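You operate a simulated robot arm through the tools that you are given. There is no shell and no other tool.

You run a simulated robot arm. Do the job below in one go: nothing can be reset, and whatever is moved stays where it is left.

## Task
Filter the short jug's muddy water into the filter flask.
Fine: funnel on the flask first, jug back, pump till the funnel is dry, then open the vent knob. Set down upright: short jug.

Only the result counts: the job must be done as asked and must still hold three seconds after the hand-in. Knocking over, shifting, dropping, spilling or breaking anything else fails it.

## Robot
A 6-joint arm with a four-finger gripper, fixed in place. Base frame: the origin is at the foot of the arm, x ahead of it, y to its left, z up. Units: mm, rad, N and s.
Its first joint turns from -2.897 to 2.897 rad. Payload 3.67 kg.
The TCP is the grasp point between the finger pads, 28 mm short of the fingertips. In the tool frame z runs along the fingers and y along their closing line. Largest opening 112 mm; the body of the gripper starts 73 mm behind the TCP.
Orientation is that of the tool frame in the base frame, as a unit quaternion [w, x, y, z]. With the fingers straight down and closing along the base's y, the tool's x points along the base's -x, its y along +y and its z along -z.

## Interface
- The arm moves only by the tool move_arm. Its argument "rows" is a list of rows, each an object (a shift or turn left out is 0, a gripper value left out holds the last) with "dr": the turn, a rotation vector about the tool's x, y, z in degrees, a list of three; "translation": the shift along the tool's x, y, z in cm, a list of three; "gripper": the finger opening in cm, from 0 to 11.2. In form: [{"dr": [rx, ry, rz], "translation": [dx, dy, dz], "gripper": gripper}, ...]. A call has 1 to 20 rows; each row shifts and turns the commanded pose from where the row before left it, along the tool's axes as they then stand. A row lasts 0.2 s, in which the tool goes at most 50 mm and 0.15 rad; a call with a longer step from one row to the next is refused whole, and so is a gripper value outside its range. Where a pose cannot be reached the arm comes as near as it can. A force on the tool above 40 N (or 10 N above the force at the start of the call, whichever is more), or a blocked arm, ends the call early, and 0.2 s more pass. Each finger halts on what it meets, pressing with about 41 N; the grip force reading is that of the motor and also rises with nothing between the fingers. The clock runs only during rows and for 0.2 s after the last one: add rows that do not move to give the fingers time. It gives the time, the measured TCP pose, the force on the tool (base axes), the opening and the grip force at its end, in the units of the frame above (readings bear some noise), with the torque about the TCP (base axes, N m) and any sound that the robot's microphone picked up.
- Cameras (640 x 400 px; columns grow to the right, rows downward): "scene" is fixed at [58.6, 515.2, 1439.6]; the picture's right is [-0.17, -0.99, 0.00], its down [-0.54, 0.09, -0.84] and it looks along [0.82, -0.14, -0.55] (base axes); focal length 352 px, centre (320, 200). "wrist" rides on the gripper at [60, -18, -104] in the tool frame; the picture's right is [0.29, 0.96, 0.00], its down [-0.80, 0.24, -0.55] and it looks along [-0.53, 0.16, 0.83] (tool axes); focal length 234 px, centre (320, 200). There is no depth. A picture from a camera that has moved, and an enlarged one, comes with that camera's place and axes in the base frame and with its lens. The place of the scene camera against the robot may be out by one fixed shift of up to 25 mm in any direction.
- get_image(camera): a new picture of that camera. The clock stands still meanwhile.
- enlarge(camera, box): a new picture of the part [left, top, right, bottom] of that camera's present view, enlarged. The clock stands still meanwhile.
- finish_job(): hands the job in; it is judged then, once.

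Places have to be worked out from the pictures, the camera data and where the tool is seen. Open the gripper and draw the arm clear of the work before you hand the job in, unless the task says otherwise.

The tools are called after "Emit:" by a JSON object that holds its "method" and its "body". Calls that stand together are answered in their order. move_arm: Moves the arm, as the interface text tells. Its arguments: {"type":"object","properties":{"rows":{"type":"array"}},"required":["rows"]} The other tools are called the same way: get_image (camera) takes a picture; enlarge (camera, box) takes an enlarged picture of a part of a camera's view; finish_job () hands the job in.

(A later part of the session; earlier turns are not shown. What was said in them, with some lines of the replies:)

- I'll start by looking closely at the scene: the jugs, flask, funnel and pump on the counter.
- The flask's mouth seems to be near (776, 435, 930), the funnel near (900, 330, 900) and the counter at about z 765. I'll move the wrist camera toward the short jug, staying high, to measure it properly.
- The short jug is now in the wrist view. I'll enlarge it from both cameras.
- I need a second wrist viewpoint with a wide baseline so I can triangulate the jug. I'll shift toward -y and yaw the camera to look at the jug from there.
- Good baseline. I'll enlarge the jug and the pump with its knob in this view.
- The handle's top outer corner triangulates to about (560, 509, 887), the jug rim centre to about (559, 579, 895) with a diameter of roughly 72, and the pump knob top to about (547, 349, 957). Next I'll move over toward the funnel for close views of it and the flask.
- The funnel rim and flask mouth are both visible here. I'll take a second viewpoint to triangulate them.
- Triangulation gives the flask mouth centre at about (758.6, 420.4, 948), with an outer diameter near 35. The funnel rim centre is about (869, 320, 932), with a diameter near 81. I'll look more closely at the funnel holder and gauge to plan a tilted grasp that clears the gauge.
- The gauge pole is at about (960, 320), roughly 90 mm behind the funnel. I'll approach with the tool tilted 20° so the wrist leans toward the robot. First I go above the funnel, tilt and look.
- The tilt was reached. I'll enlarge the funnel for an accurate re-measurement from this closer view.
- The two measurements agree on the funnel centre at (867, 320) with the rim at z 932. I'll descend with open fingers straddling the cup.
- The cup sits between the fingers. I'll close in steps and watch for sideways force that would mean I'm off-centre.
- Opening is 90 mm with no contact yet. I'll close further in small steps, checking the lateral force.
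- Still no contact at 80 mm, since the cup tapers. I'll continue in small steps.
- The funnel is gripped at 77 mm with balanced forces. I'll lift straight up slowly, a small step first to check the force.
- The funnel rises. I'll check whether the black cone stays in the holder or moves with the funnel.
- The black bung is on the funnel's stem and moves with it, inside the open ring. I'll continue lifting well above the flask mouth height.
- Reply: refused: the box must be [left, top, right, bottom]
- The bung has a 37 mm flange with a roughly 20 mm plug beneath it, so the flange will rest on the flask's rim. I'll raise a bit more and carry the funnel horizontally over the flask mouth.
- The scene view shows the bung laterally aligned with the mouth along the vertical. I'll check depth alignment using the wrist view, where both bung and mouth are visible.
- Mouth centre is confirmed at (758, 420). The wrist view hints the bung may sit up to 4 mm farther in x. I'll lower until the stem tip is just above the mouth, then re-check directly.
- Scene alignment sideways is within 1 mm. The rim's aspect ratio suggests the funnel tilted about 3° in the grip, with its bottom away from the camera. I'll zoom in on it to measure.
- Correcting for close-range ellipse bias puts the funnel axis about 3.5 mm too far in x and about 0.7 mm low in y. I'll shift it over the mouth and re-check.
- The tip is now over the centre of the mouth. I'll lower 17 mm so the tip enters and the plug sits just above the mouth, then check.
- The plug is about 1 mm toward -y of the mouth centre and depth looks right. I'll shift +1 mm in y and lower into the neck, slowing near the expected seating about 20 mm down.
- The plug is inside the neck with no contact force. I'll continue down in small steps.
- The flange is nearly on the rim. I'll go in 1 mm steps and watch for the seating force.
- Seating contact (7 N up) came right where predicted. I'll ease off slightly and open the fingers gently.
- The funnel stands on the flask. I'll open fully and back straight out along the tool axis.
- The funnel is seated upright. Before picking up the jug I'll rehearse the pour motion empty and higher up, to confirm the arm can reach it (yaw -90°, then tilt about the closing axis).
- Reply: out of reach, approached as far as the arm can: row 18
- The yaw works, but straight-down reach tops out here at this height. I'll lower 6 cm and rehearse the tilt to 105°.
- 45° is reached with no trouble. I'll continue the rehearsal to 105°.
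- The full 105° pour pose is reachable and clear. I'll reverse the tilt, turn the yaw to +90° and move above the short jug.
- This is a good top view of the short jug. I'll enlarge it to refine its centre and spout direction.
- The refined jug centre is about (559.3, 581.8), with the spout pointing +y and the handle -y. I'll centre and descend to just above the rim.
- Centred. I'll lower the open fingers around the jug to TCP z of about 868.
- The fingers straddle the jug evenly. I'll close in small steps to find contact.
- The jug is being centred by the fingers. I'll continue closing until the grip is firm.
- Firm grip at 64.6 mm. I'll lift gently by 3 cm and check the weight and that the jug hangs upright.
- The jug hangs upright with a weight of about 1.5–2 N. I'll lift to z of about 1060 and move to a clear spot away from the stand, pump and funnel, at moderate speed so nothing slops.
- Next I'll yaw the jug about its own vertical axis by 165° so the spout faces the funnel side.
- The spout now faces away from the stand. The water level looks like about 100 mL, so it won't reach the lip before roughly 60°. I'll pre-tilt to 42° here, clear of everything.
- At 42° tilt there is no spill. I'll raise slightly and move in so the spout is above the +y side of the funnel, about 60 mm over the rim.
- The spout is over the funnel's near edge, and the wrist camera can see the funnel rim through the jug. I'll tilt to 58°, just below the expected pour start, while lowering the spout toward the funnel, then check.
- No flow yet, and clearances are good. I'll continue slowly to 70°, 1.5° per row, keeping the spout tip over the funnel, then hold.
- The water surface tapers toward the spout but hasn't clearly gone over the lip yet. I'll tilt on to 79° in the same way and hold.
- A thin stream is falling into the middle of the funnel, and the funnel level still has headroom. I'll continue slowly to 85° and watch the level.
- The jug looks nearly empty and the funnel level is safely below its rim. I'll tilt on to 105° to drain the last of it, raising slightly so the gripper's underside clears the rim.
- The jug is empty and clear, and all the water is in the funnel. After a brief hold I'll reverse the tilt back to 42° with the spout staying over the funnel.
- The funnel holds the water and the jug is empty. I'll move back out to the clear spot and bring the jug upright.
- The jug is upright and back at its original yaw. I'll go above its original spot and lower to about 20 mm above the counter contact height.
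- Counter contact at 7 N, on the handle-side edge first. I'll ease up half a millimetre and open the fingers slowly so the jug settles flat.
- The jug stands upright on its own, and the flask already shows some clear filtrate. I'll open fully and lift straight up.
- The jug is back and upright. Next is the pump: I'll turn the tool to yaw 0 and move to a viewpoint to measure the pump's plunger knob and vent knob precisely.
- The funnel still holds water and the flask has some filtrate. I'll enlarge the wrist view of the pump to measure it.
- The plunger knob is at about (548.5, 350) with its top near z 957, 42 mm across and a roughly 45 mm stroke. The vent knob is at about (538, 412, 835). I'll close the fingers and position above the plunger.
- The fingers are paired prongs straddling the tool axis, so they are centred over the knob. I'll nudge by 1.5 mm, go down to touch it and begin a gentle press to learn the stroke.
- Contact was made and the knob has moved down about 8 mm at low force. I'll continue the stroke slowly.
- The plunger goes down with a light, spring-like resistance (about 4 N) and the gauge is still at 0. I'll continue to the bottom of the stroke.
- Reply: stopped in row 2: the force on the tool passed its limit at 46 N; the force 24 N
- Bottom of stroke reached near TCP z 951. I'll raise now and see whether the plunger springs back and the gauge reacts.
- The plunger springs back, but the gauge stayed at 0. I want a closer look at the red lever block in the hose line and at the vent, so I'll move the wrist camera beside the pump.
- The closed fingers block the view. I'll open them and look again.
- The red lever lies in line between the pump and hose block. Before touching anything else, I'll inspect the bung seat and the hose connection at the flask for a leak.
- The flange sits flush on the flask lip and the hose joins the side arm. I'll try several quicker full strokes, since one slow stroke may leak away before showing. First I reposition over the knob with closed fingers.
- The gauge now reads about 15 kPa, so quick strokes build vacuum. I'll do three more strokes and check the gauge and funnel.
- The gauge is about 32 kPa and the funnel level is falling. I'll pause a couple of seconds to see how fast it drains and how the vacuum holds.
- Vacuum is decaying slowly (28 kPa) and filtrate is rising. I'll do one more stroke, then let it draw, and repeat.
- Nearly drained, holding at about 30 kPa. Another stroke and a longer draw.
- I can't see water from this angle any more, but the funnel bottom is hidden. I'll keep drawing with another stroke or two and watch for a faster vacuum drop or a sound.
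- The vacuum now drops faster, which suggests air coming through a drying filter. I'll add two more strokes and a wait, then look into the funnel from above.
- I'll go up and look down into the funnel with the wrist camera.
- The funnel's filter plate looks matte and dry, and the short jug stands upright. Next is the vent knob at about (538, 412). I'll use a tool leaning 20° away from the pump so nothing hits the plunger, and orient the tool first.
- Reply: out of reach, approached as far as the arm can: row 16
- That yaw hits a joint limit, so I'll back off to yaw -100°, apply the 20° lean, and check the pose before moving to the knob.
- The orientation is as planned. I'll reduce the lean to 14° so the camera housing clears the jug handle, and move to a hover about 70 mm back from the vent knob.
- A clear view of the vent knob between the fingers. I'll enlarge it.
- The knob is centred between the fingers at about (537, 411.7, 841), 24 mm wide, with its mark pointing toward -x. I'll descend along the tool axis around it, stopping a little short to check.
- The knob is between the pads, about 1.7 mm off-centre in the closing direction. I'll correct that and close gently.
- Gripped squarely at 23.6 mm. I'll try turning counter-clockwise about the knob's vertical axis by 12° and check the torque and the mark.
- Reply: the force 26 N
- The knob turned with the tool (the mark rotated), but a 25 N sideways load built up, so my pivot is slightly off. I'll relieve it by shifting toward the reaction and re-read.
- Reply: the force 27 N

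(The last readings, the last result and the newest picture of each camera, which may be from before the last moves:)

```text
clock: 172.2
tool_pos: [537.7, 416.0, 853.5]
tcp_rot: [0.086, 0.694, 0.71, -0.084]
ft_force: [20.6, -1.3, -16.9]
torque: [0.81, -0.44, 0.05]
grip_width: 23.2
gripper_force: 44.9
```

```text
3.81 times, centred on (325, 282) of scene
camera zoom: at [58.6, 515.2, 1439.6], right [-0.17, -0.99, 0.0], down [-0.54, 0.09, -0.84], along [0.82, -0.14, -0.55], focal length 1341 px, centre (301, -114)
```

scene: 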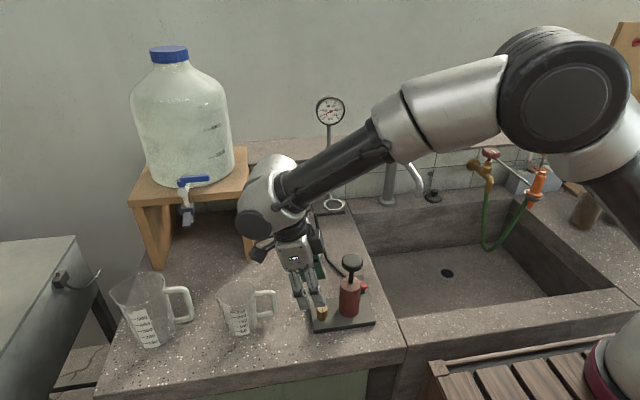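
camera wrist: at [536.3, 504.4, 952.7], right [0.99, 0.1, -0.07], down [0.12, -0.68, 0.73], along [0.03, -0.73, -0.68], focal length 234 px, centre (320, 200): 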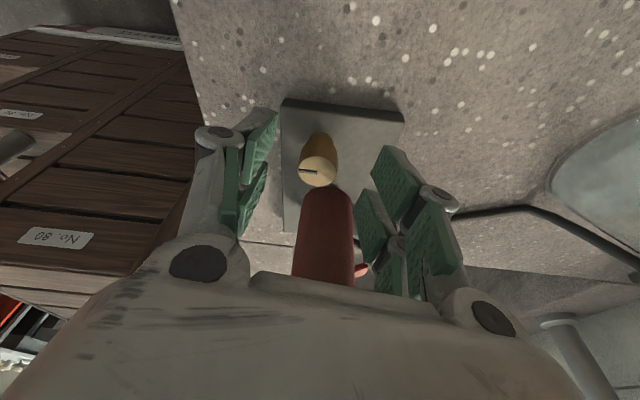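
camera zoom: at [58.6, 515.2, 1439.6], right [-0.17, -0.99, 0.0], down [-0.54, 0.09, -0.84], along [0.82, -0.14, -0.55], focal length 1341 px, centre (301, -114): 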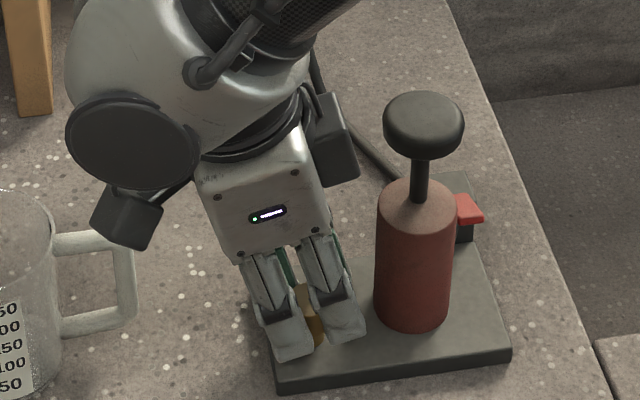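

Some vertical load has also appeared from the rigid coupling. I'll loosen the grip to release the strain and then re-centre.

Emit:
{"method": "move_arm", "body": {"rows": [{"gripper": 2.5}, {"gripper": 3.0}, {}, {}]}}

Emit:
{"method": "enlarge", "body": {"camera": "wrist", "box": [220, 90, 420, 260]}}

Emit:
{"method": "enlarge", "body": {"camera": "scene", "box": [290, 260, 390, 340]}}

Emit:
{"method": "enlarge", "body": {"camera": "scene", "box": [300, 80, 360, 140]}}

```text
clock: 173.2
tool_pos: [537.3, 414.8, 856.3]
tcp_rot: [0.086, 0.694, 0.71, -0.083]
ft_force: [-0.1, 0.5, 0.1]
torque: [-0.01, 0.0, -0.03]
grip_width: 29.9
gripper_force: 0.1
```

```text
2.35 times, centred on (320, 175) of wrist
camera zoom: at [515.6, 498.6, 943.0], right [0.95, 0.3, -0.07], down [0.25, -0.64, 0.73], along [0.18, -0.71, -0.68], focal length 551 px, centre (320, 259)
```

zoom: 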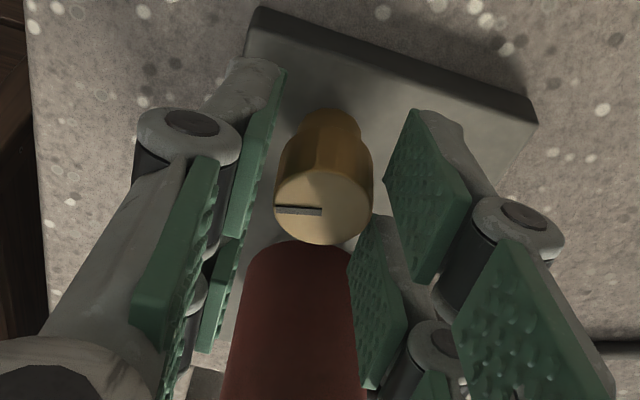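

```text
5.00 times, centred on (340, 300) of scene
camera zoom: at [58.6, 515.2, 1439.6], right [-0.17, -0.99, 0.0], down [-0.54, 0.09, -0.84], along [0.82, -0.14, -0.55], focal length 1760 px, centre (220, -300)
```

zoom: 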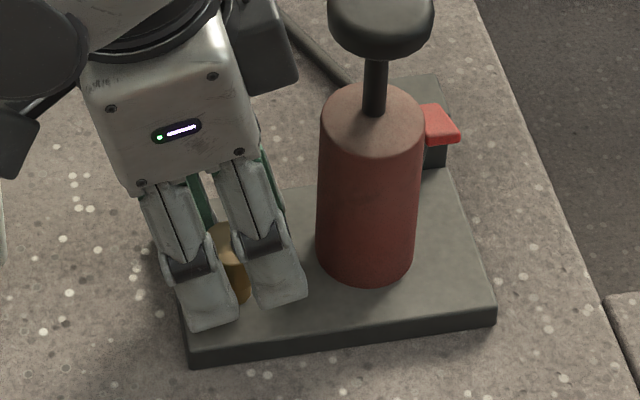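

```text
6.67 times, centred on (330, 110) of scene
camera zoom: at [58.6, 515.2, 1439.6], right [-0.17, -0.99, 0.0], down [-0.54, 0.09, -0.84], along [0.82, -0.14, -0.55], focal length 2347 px, centre (253, 800)
```

zoom: 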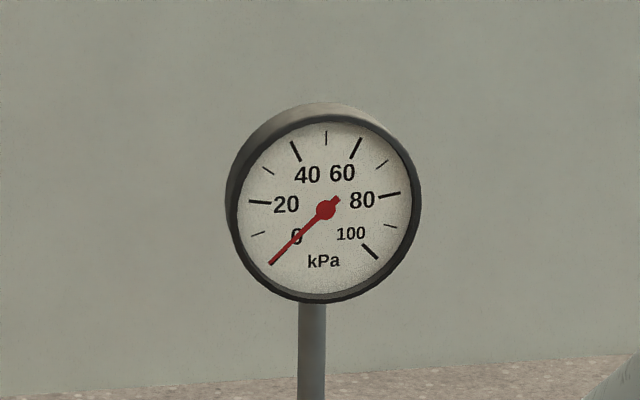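

The strain is gone, the pump base hasn't moved, and the knob stayed at its turned position, so counter-clockwise is permitted. I'll ratchet: re-grip, turn about 9°, loosen, repeat. First a re-grip and force check.

Emit:
{"method": "move_arm", "body": {"rows": [{"gripper": 2.5}, {"gripper": 2.2}, {}]}}

Emit:
{"method": "move_arm", "body": {"rows": [{"dr": [-0.706, 0, -2.914], "translation": [0.003, -0.012, 0]}, {"dr": [-0.706, 0, -2.914], "translation": [0.003, -0.012, 0]}, {"dr": [-0.706, 0, -2.914], "translation": [0.003, -0.012, 0]}, {}]}}

Emit:
{"method": "enlarge", "body": {"camera": "wrist", "box": [220, 90, 420, 260]}}

```text
clock: 173.9
tool_pos: [538.3, 414.7, 855.7]
tcp_rot: [0.086, 0.694, 0.71, -0.083]
ft_force: [3.7, 0.8, -0.6]
torque: [0.06, -0.07, 0.02]
grip_width: 24.0
gripper_force: 1.7
```

```text
clock: 174.9
tool_pos: [536.3, 415.9, 856.3]
tcp_rot: [0.093, 0.636, 0.763, -0.076]
ft_force: [6.1, 2.5, 1.8]
torque: [0.04, -0.2, -0.01]
grip_width: 25.6
gripper_force: 3.5
```

```text
2.35 times, centred on (320, 175) of wrist
camera zoom: at [501.9, 494.4, 943.3], right [0.89, 0.45, -0.07], down [0.35, -0.59, 0.73], along [0.29, -0.67, -0.68], focal length 551 px, centre (320, 259)
```

zoom: 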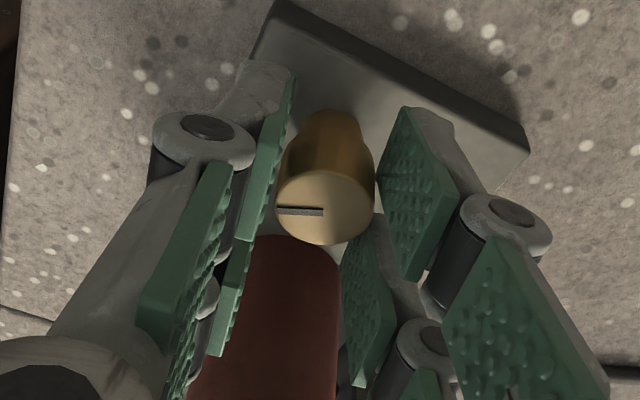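

The light grip let the knob slip a few degrees behind. I'll ratchet with a firm grip, 8° per cycle, loosening between cycles to shed strain.

Emit:
{"method": "move_arm", "body": {"rows": [{"gripper": 3.0}, {}, {"gripper": 1.9}, {}, {"dr": [-0.942, 0, -3.886], "translation": [0.003, -0.015, 0]}, {"dr": [-0.942, 0, -3.886], "translation": [0.003, -0.015, 0]}, {}, {"gripper": 3.0}, {}, {"gripper": 1.9}, {}, {"dr": [-0.942, 0, -3.886], "translation": [0.003, -0.015, 0]}, {"dr": [-0.942, 0, -3.886], "translation": [0.003, -0.015, 0]}, {}]}}

Emit:
{"method": "enlarge", "body": {"camera": "wrist", "box": [220, 90, 420, 260]}}

Emit:
{"method": "enlarge", "body": {"camera": "scene", "box": [290, 260, 390, 340]}}

```text
clock: 177.9
tool_pos: [535.2, 415.1, 857.3]
tcp_rot: [0.102, 0.523, 0.844, -0.063]
ft_force: [6.9, 5.0, -4.2]
torque: [0.1, -0.16, 0.0]
grip_width: 23.7
gripper_force: 4.3
```

```text
2.35 times, centred on (320, 175) of wrist
camera zoom: at [481.4, 482.7, 943.4], right [0.73, 0.68, -0.07], down [0.5, -0.47, 0.73], along [0.46, -0.57, -0.68], focal length 551 px, centre (320, 259)
```

zoom: 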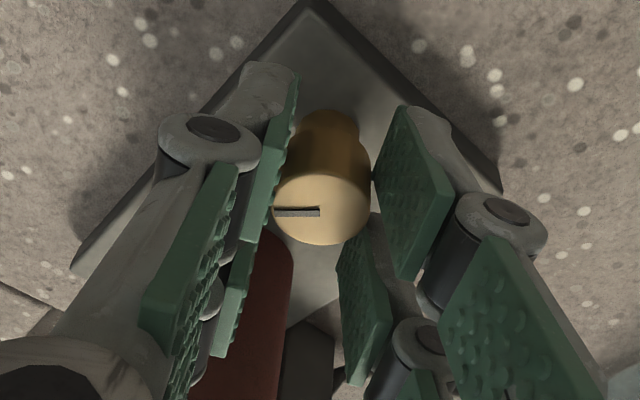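

```text
5.00 times, centred on (340, 300) of scene
camera zoom: at [58.6, 515.2, 1439.6], right [-0.17, -0.99, 0.0], down [-0.54, 0.09, -0.84], along [0.82, -0.14, -0.55], focal length 1760 px, centre (220, -300)
```

zoom: 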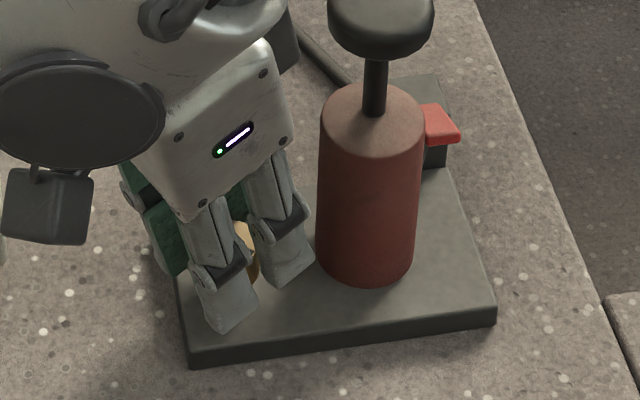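

That works: the knob has turned about 31° in total with small forces. I'll continue ratcheting.

Emit:
{"method": "move_arm", "body": {"rows": [{"gripper": 3.0}, {}, {"gripper": 1.9}, {}, {"dr": [-0.942, 0, -3.886], "translation": [0.003, -0.015, 0]}, {"dr": [-0.942, 0, -3.886], "translation": [0.003, -0.015, 0]}, {}, {"gripper": 3.0}, {}, {"gripper": 1.9}, {}, {"dr": [-0.942, 0, -3.886], "translation": [0.003, -0.015, 0]}, {"dr": [-0.942, 0, -3.886], "translation": [0.003, -0.015, 0]}, {}]}}

Emit:
{"method": "enlarge", "body": {"camera": "wrist", "box": [220, 90, 420, 260]}}

Emit:
{"method": "enlarge", "body": {"camera": "scene", "box": [290, 260, 390, 340]}}

```text
clock: 180.9
tool_pos: [536.1, 415.5, 856.6]
tcp_rot: [0.11, 0.4, 0.908, -0.05]
ft_force: [-8.8, -6.4, -1.0]
torque: [-0.12, 0.33, -0.01]
grip_width: 22.3
gripper_force: 45.5
```

```text
2.35 times, centred on (320, 175) of wrist
camera zoom: at [464.5, 465.3, 943.6], right [0.52, 0.85, -0.07], down [0.61, -0.31, 0.73], along [0.6, -0.42, -0.68], focal length 551 px, centre (320, 259)
```

zoom: 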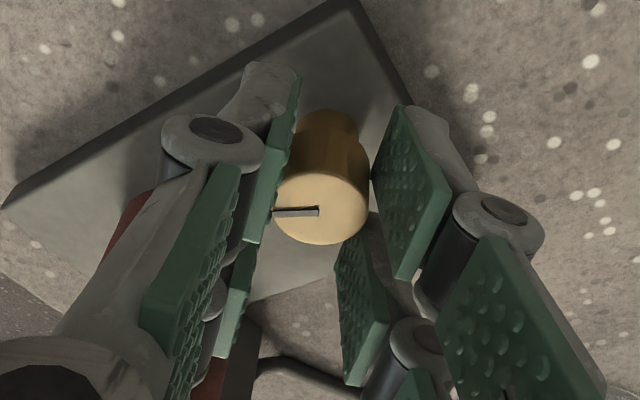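

```text
5.00 times, centred on (340, 300) of scene
camera zoom: at [58.6, 515.2, 1439.6], right [-0.17, -0.99, 0.0], down [-0.54, 0.09, -0.84], along [0.82, -0.14, -0.55], focal length 1760 px, centre (220, -300)
```

zoom: 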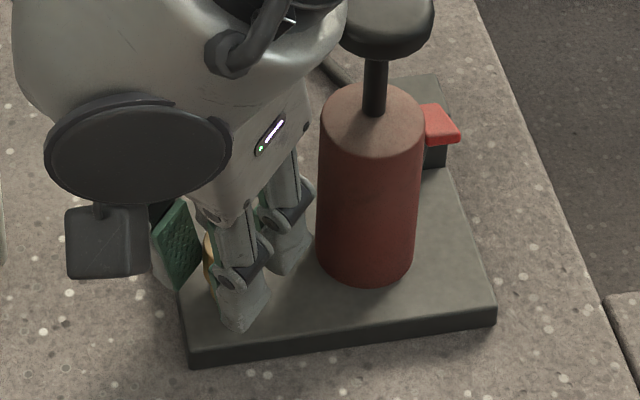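

About 42° turned so far and the pump base is unmoved. I'll continue with a slightly firmer grip.

Emit:
{"method": "move_arm", "body": {"rows": [{"gripper": 3.0}, {}, {"gripper": 1.5}, {}, {"dr": [-0.942, 0, -3.886], "translation": [0.003, -0.015, 0]}, {"dr": [-0.942, 0, -3.886], "translation": [0.003, -0.015, 0]}, {}, {"gripper": 3.0}, {}, {"gripper": 1.5}, {}, {"dr": [-0.942, 0, -3.886], "translation": [0.003, -0.015, 0]}, {"dr": [-0.942, 0, -3.886], "translation": [0.003, -0.015, 0]}, {}]}}

Emit:
{"method": "enlarge", "body": {"camera": "wrist", "box": [220, 90, 420, 260]}}

Emit:
{"method": "enlarge", "body": {"camera": "scene", "box": [270, 220, 390, 340]}}

```text
clock: 183.9
tool_pos: [535.4, 413.0, 855.3]
tcp_rot: [0.114, 0.27, 0.955, -0.035]
ft_force: [-6.2, -13.6, -17.7]
torque: [-0.59, -0.37, -0.01]
grip_width: 23.5
gripper_force: 45.1
```

```text
2.35 times, centred on (320, 175) of wrist
camera zoom: at [454.7, 442.8, 942.6], right [0.26, 0.96, -0.07], down [0.67, -0.13, 0.73], along [0.69, -0.24, -0.68], focal length 551 px, centre (320, 259)
```

zoom: 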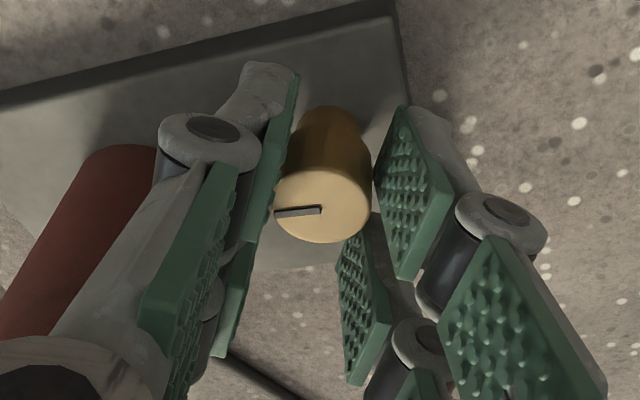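

```text
3.33 times, centred on (330, 280) of scene
camera zoom: at [58.6, 515.2, 1439.6], right [-0.17, -0.99, 0.0], down [-0.54, 0.09, -0.84], along [0.82, -0.14, -0.55], focal length 1174 px, centre (287, -67)
```

zoom: 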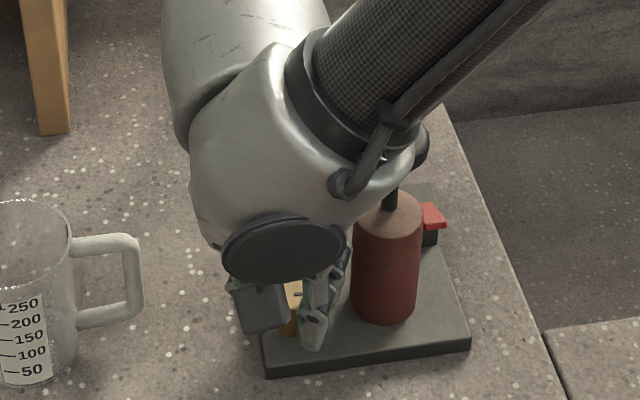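

About 56° turned. Continuing with two more cycles.

Emit:
{"method": "move_arm", "body": {"rows": [{"gripper": 3.0}, {}, {"gripper": 1.5}, {}, {"dr": [-0.942, 0, -3.886], "translation": [0.003, -0.015, 0]}, {"dr": [-0.942, 0, -3.886], "translation": [0.003, -0.015, 0]}, {}, {"gripper": 3.0}, {}, {"gripper": 1.5}, {}, {"dr": [-0.942, 0, -3.886], "translation": [0.003, -0.015, 0]}, {"dr": [-0.942, 0, -3.886], "translation": [0.003, -0.015, 0]}, {}]}}

Emit:
{"method": "enlarge", "body": {"camera": "wrist", "box": [220, 90, 420, 260]}}

Emit:
{"method": "enlarge", "body": {"camera": "scene", "box": [270, 220, 390, 340]}}

```text
clock: 186.9
tool_pos: [536.1, 412.9, 856.9]
tcp_rot: [0.118, 0.135, 0.984, -0.018]
ft_force: [-11.1, -21.5, 5.9]
torque: [-0.73, -0.11, -0.04]
grip_width: 23.3
gripper_force: 44.8
```

```text
2.35 times, centred on (320, 175) of wrist
camera zoom: at [449.9, 418.9, 943.4], right [-0.01, 1.0, -0.07], down [0.68, 0.06, 0.73], along [0.73, -0.04, -0.68], focal length 551 px, centre (320, 259)
```

zoom: 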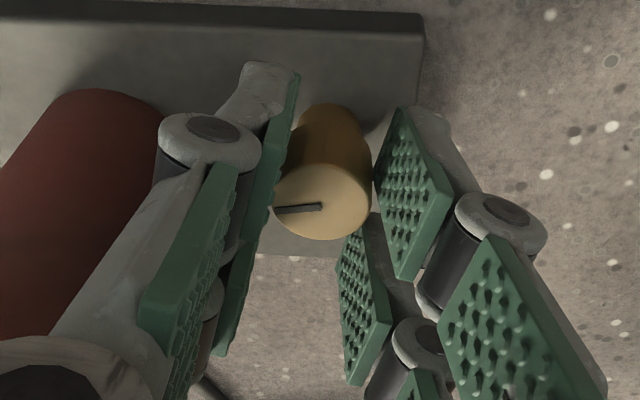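

```text
3.33 times, centred on (330, 280) of scene
camera zoom: at [58.6, 515.2, 1439.6], right [-0.17, -0.99, 0.0], down [-0.54, 0.09, -0.84], along [0.82, -0.14, -0.55], focal length 1174 px, centre (287, -67)
```

zoom: 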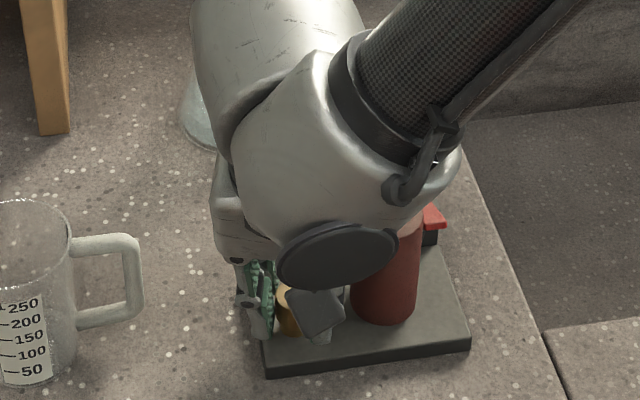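

Analysing the mark, the knob has now turned about 100° counter-clockwise. I'll release it gently and back off along the tool axis, then look.

Emit:
{"method": "move_arm", "body": {"rows": [{"gripper": 2.6}, {"gripper": 3.6}, {}, {"translation": [0, 0, -2]}, {"translation": [0, 0, -3]}, {"translation": [0, 0, -3]}, {}, {}]}}

Emit:
{"method": "enlarge", "body": {"camera": "wrist", "box": [260, 60, 400, 200]}}

Emit:
{"method": "enlarge", "body": {"camera": "scene", "box": [270, 220, 390, 340]}}

Emit:
{"method": "enlarge", "body": {"camera": "scene", "box": [300, 80, 360, 140]}}

```text
clock: 188.8
tool_pos: [515.7, 419.8, 935.6]
tcp_rot: [0.119, 0.134, 0.984, -0.017]
ft_force: [-0.2, -0.9, -0.4]
torque: [0.0, -0.03, 0.0]
grip_width: 36.2
gripper_force: 0.1
```

```text
2.86 times, centred on (330, 130) of wrist
camera zoom: at [430.1, 425.7, 1022.5], right [-0.01, 1.0, -0.07], down [0.68, 0.06, 0.73], along [0.73, -0.04, -0.68], focal length 669 px, centre (291, 400)
```

zoom: 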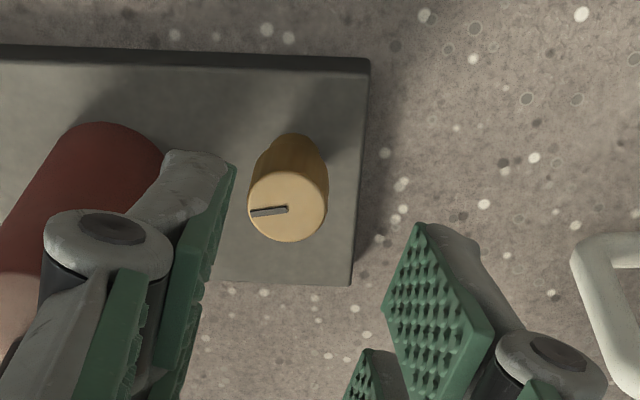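

```text
3.33 times, centred on (330, 280) of scene
camera zoom: at [58.6, 515.2, 1439.6], right [-0.17, -0.99, 0.0], down [-0.54, 0.09, -0.84], along [0.82, -0.14, -0.55], focal length 1174 px, centre (287, -67)
```

zoom: 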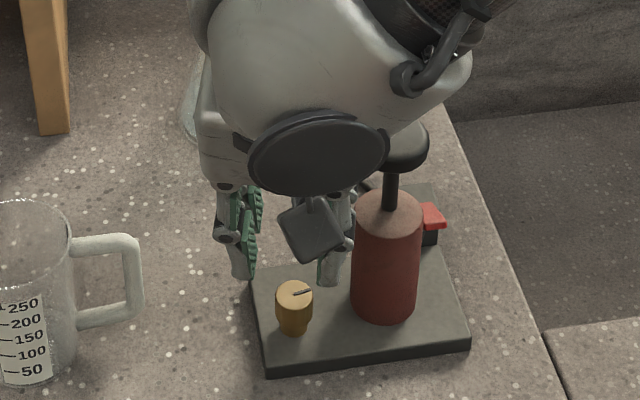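

```text
6.67 times, centred on (330, 110) of scene
camera zoom: at [58.6, 515.2, 1439.6], right [-0.17, -0.99, 0.0], down [-0.54, 0.09, -0.84], along [0.82, -0.14, -0.55], focal length 2347 px, centre (253, 800)
```

zoom: 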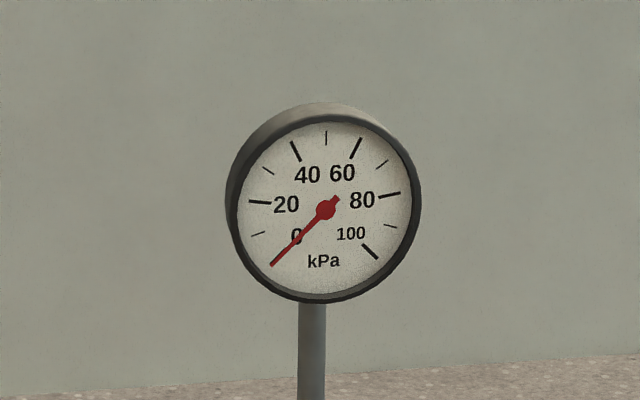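

The mark now points toward the pump (-y), about 100° from its start, with the gauge at 0. To confirm the vent is really open, I'll give the pump two test strokes and check that no vacuum builds. I rise and re-orient first.

Emit:
{"method": "move_arm", "body": {"rows": [{"translation": [-0.94, 0, -3.88]}, {"translation": [-0.94, 0, -3.88]}, {"dr": [0, 7, 0]}, {"dr": [0, 7, 0]}, {"dr": [0, 0, -7.8]}, {"dr": [0, 0, -7.8]}, {"gripper": 0}, {}, {"translation": [-1.72, -3.42, 0]}, {"translation": [-1.72, -3.42, 0]}, {}, {}]}}

Emit:
{"method": "enlarge", "body": {"camera": "scene", "box": [290, 220, 390, 340]}}

```text
clock: 191.3
tool_pos: [550.3, 354.0, 1011.3]
tcp_rot: [-0.002, 0.001, 1.0, 0.0]
ft_force: [-0.7, 0.4, 0.7]
torque: [0.03, 0.02, -0.01]
grip_width: 0.0
gripper_force: 35.6
```

```text
3.33 times, centred on (340, 280) of scene
camera zoom: at [58.6, 515.2, 1439.6], right [-0.17, -0.99, 0.0], down [-0.54, 0.09, -0.84], along [0.82, -0.14, -0.55], focal length 1174 px, centre (253, -67)
```

zoom: 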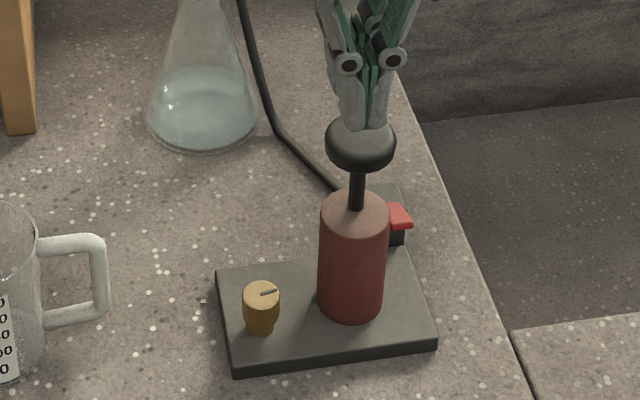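

Emit:
{"method": "move_arm", "body": {"rows": [{"translation": [0, -0.15, 2.1]}, {"translation": [0, 0, 1.3]}, {"translation": [0, 0, 1.3]}, {"translation": [0, 0, 1.2]}, {}, {"translation": [0, 0, -1.9]}, {"translation": [0, 0, -1.9]}, {"translation": [0, 0, 1.3]}, {"translation": [0, 0, 1.3]}, {"translation": [0, 0, 1.2]}, {}, {"translation": [0, 0, -1.9]}, {"translation": [0, 0, -1.9]}]}}

Emit:
{"method": "enlarge", "body": {"camera": "scene", "box": [300, 80, 360, 140]}}

Emit:
{"method": "enlarge", "body": {"camera": "scene", "box": [270, 160, 390, 340]}}

```text
clock: 194.2
tool_pos: [552.9, 350.8, 995.0]
tcp_rot: [-0.003, 0.0, 1.0, -0.001]
ft_force: [0.5, 0.2, 0.1]
torque: [0.01, 0.02, 0.0]
grip_width: 0.1
gripper_force: 35.5
```

```text
6.67 times, centred on (330, 110) of scene
camera zoom: at [58.6, 515.2, 1439.6], right [-0.17, -0.99, 0.0], down [-0.54, 0.09, -0.84], along [0.82, -0.14, -0.55], focal length 2347 px, centre (253, 800)
```

zoom: 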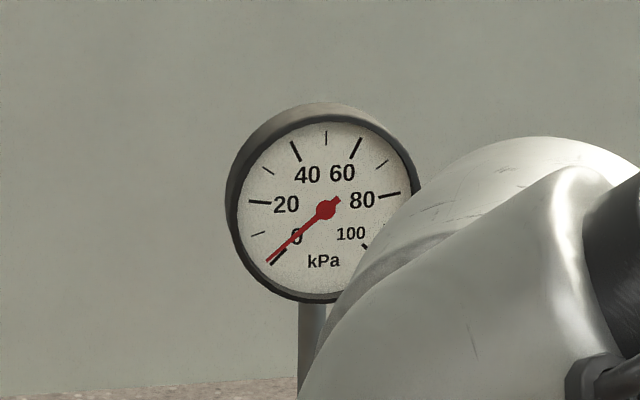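

```text
2.22 times, centred on (330, 250) of scene
camera zoom: at [58.6, 515.2, 1439.6], right [-0.17, -0.99, 0.0], down [-0.54, 0.09, -0.84], along [0.82, -0.14, -0.55], focal length 782 px, centre (298, 89)
```

zoom: 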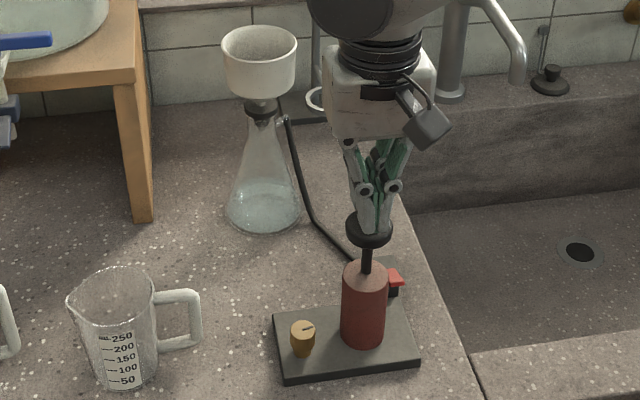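

The gauge barely moved (about 1–2 kPa versus 15 before), but these strokes may have been about 4 mm short. I'll repeat with the same full depth as before to be sure.

Emit:
{"method": "move_arm", "body": {"rows": [{"translation": [0, 0, 0.4]}, {"translation": [0, 0, 1.3]}, {"translation": [0, 0, 1.3]}, {"translation": [0, 0, 1.2]}, {}, {"translation": [0, 0, -1.9]}, {"translation": [0, 0, -1.9]}, {"translation": [0, 0, 1.3]}, {"translation": [0, 0, 1.3]}, {"translation": [0, 0, 1.2]}, {}, {"translation": [0, 0, -1.9]}, {"translation": [0, 0, -1.9]}]}}

Emit:
{"method": "enlarge", "body": {"camera": "scene", "box": [300, 80, 360, 140]}}

```text
clock: 196.9
tool_pos: [551.1, 349.7, 988.9]
tcp_rot: [-0.003, 0.002, 1.0, -0.001]
ft_force: [0.7, 0.1, 0.0]
torque: [0.04, 0.0, 0.03]
grip_width: 0.1
gripper_force: 36.0
```

```text
6.67 times, centred on (330, 110) of scene
camera zoom: at [58.6, 515.2, 1439.6], right [-0.17, -0.99, 0.0], down [-0.54, 0.09, -0.84], along [0.82, -0.14, -0.55], focal length 2347 px, centre (253, 800)
```

zoom: 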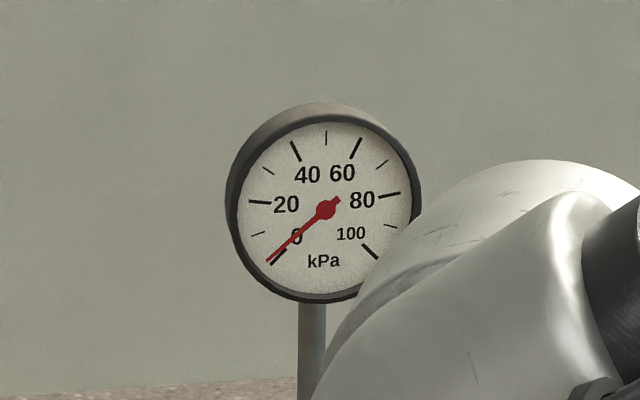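

With full strokes the gauge stays near 1 kPa instead of climbing, so the vent is open. I'll now open the gripper and draw the arm well clear.

Emit:
{"method": "move_arm", "body": {"rows": [{"translation": [0, 0, -3]}, {"translation": [0, 0, -4]}, {"translation": [0, 0, -4], "gripper": 5}, {"translation": [1.5, -3, -2], "gripper": 11.2}, {"translation": [1.5, -3, -2]}, {"translation": [1.5, -3, -2]}, {"translation": [1.5, -3, -2]}, {"translation": [1.5, -3, -2]}, {"translation": [0.5, -2, -1]}, {}, {}]}}

Emit:
{"method": "get_image", "body": {"camera": "scene"}}

Emit:
{"method": "enlarge", "body": {"camera": "scene", "box": [100, 160, 400, 350]}}

Emit:
{"method": "enlarge", "body": {"camera": "scene", "box": [300, 80, 360, 140]}}

Emit:
{"method": "get_image", "body": {"camera": "wrist"}}

```text
clock: 199.3
tool_pos: [470.3, 177.8, 1211.1]
tcp_rot: [-0.003, 0.001, 1.0, -0.002]
ft_force: [0.1, -0.3, -0.1]
torque: [-0.03, -0.02, -0.02]
grip_width: 112.0
gripper_force: 0.0
```

```text
taken
```

scene: 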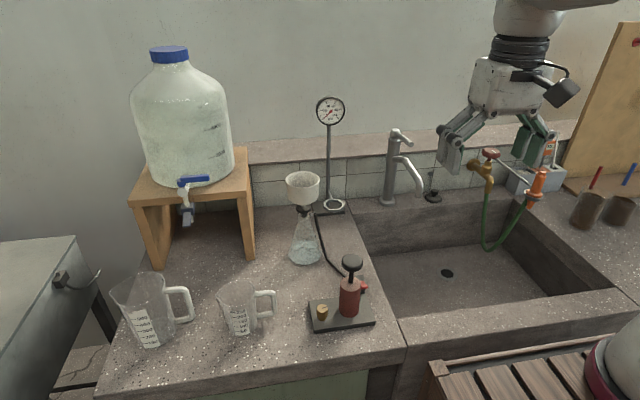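

```text
2.11 times, centred on (250, 255) of scene
camera zoom: at [58.6, 515.2, 1439.6], right [-0.17, -0.99, 0.0], down [-0.54, 0.09, -0.84], along [0.82, -0.14, -0.55], focal length 741 px, centre (467, 84)
```

zoom: 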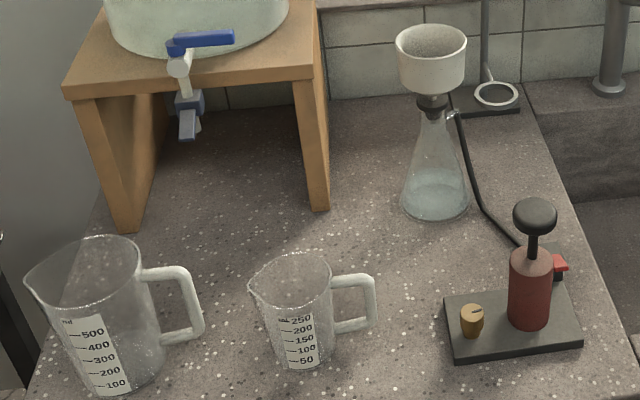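

```text
6.67 times, centred on (330, 110) of scene
camera zoom: at [58.6, 515.2, 1439.6], right [-0.17, -0.99, 0.0], down [-0.54, 0.09, -0.84], along [0.82, -0.14, -0.55], focal length 2347 px, centre (253, 800)
```

zoom: 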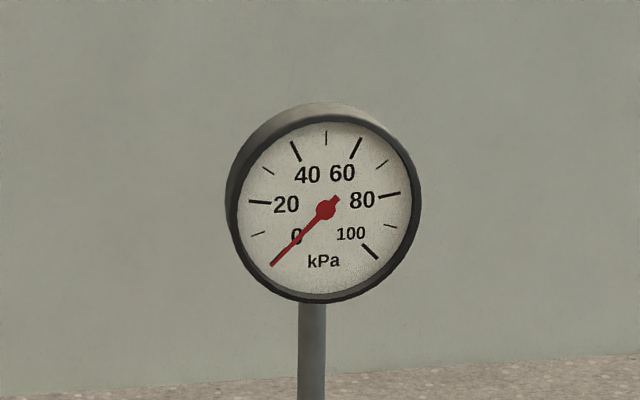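

```text
taken
camera wrist: at [409.5, 160.7, 1314.6], right [-0.29, 0.96, 0.0], down [0.8, 0.24, 0.55], along [0.53, 0.16, -0.84], focal length 234 px, centre (320, 200)
```

wrist: 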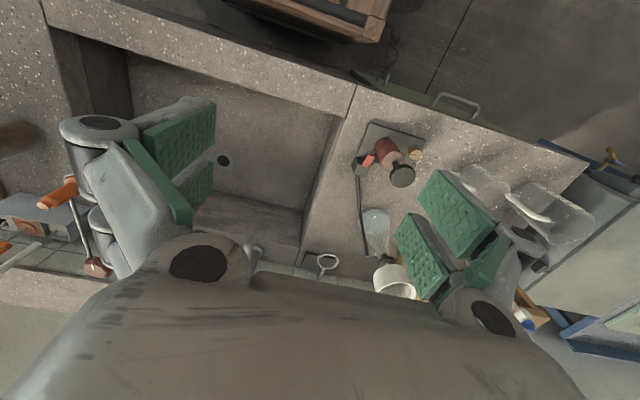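

Final check: the funnel is on the flask and dry, clear filtrate is in the flask, and the short jug is empty and upright on its spot. The gauge is at 0 with the vent knob open, nothing else has shifted, and the gripper is open with the arm clear. I'm handing in.

Emit:
{"method": "finish_job", "body": {}}

```text
The job is handed in.
```

The short jug's muddy water has been filtered, and clear filtrate is now in the flask. I handed the job in but haven't seen the judging result.

- **Funnel:** it is seated upright on the flask, with its bung flange resting on the lip.
- **Jug:** the water was poured into the funnel with no spill that I could see. The jug is empty and standing upright on its original spot.
- **Pumping:** I pumped at up to about 32 kPa. The funnel's filter plate then looked dry from above.
- **Vent knob:** I turned it about 100° counter-clockwise. By then the vacuum had already leaked down to a few kPa. To check that the vent was open, I gave the pump four more strokes afterwards. The gauge stayed near 1 kPa, where two strokes had raised it to about 15 kPa earlier, and it now reads 0.

Turning the vent knob put about 25 N of sideways load on the pump at one point. The pump's base did not move in the pictures. Nothing else looked shifted, and the gripper is open with the arm drawn clear.
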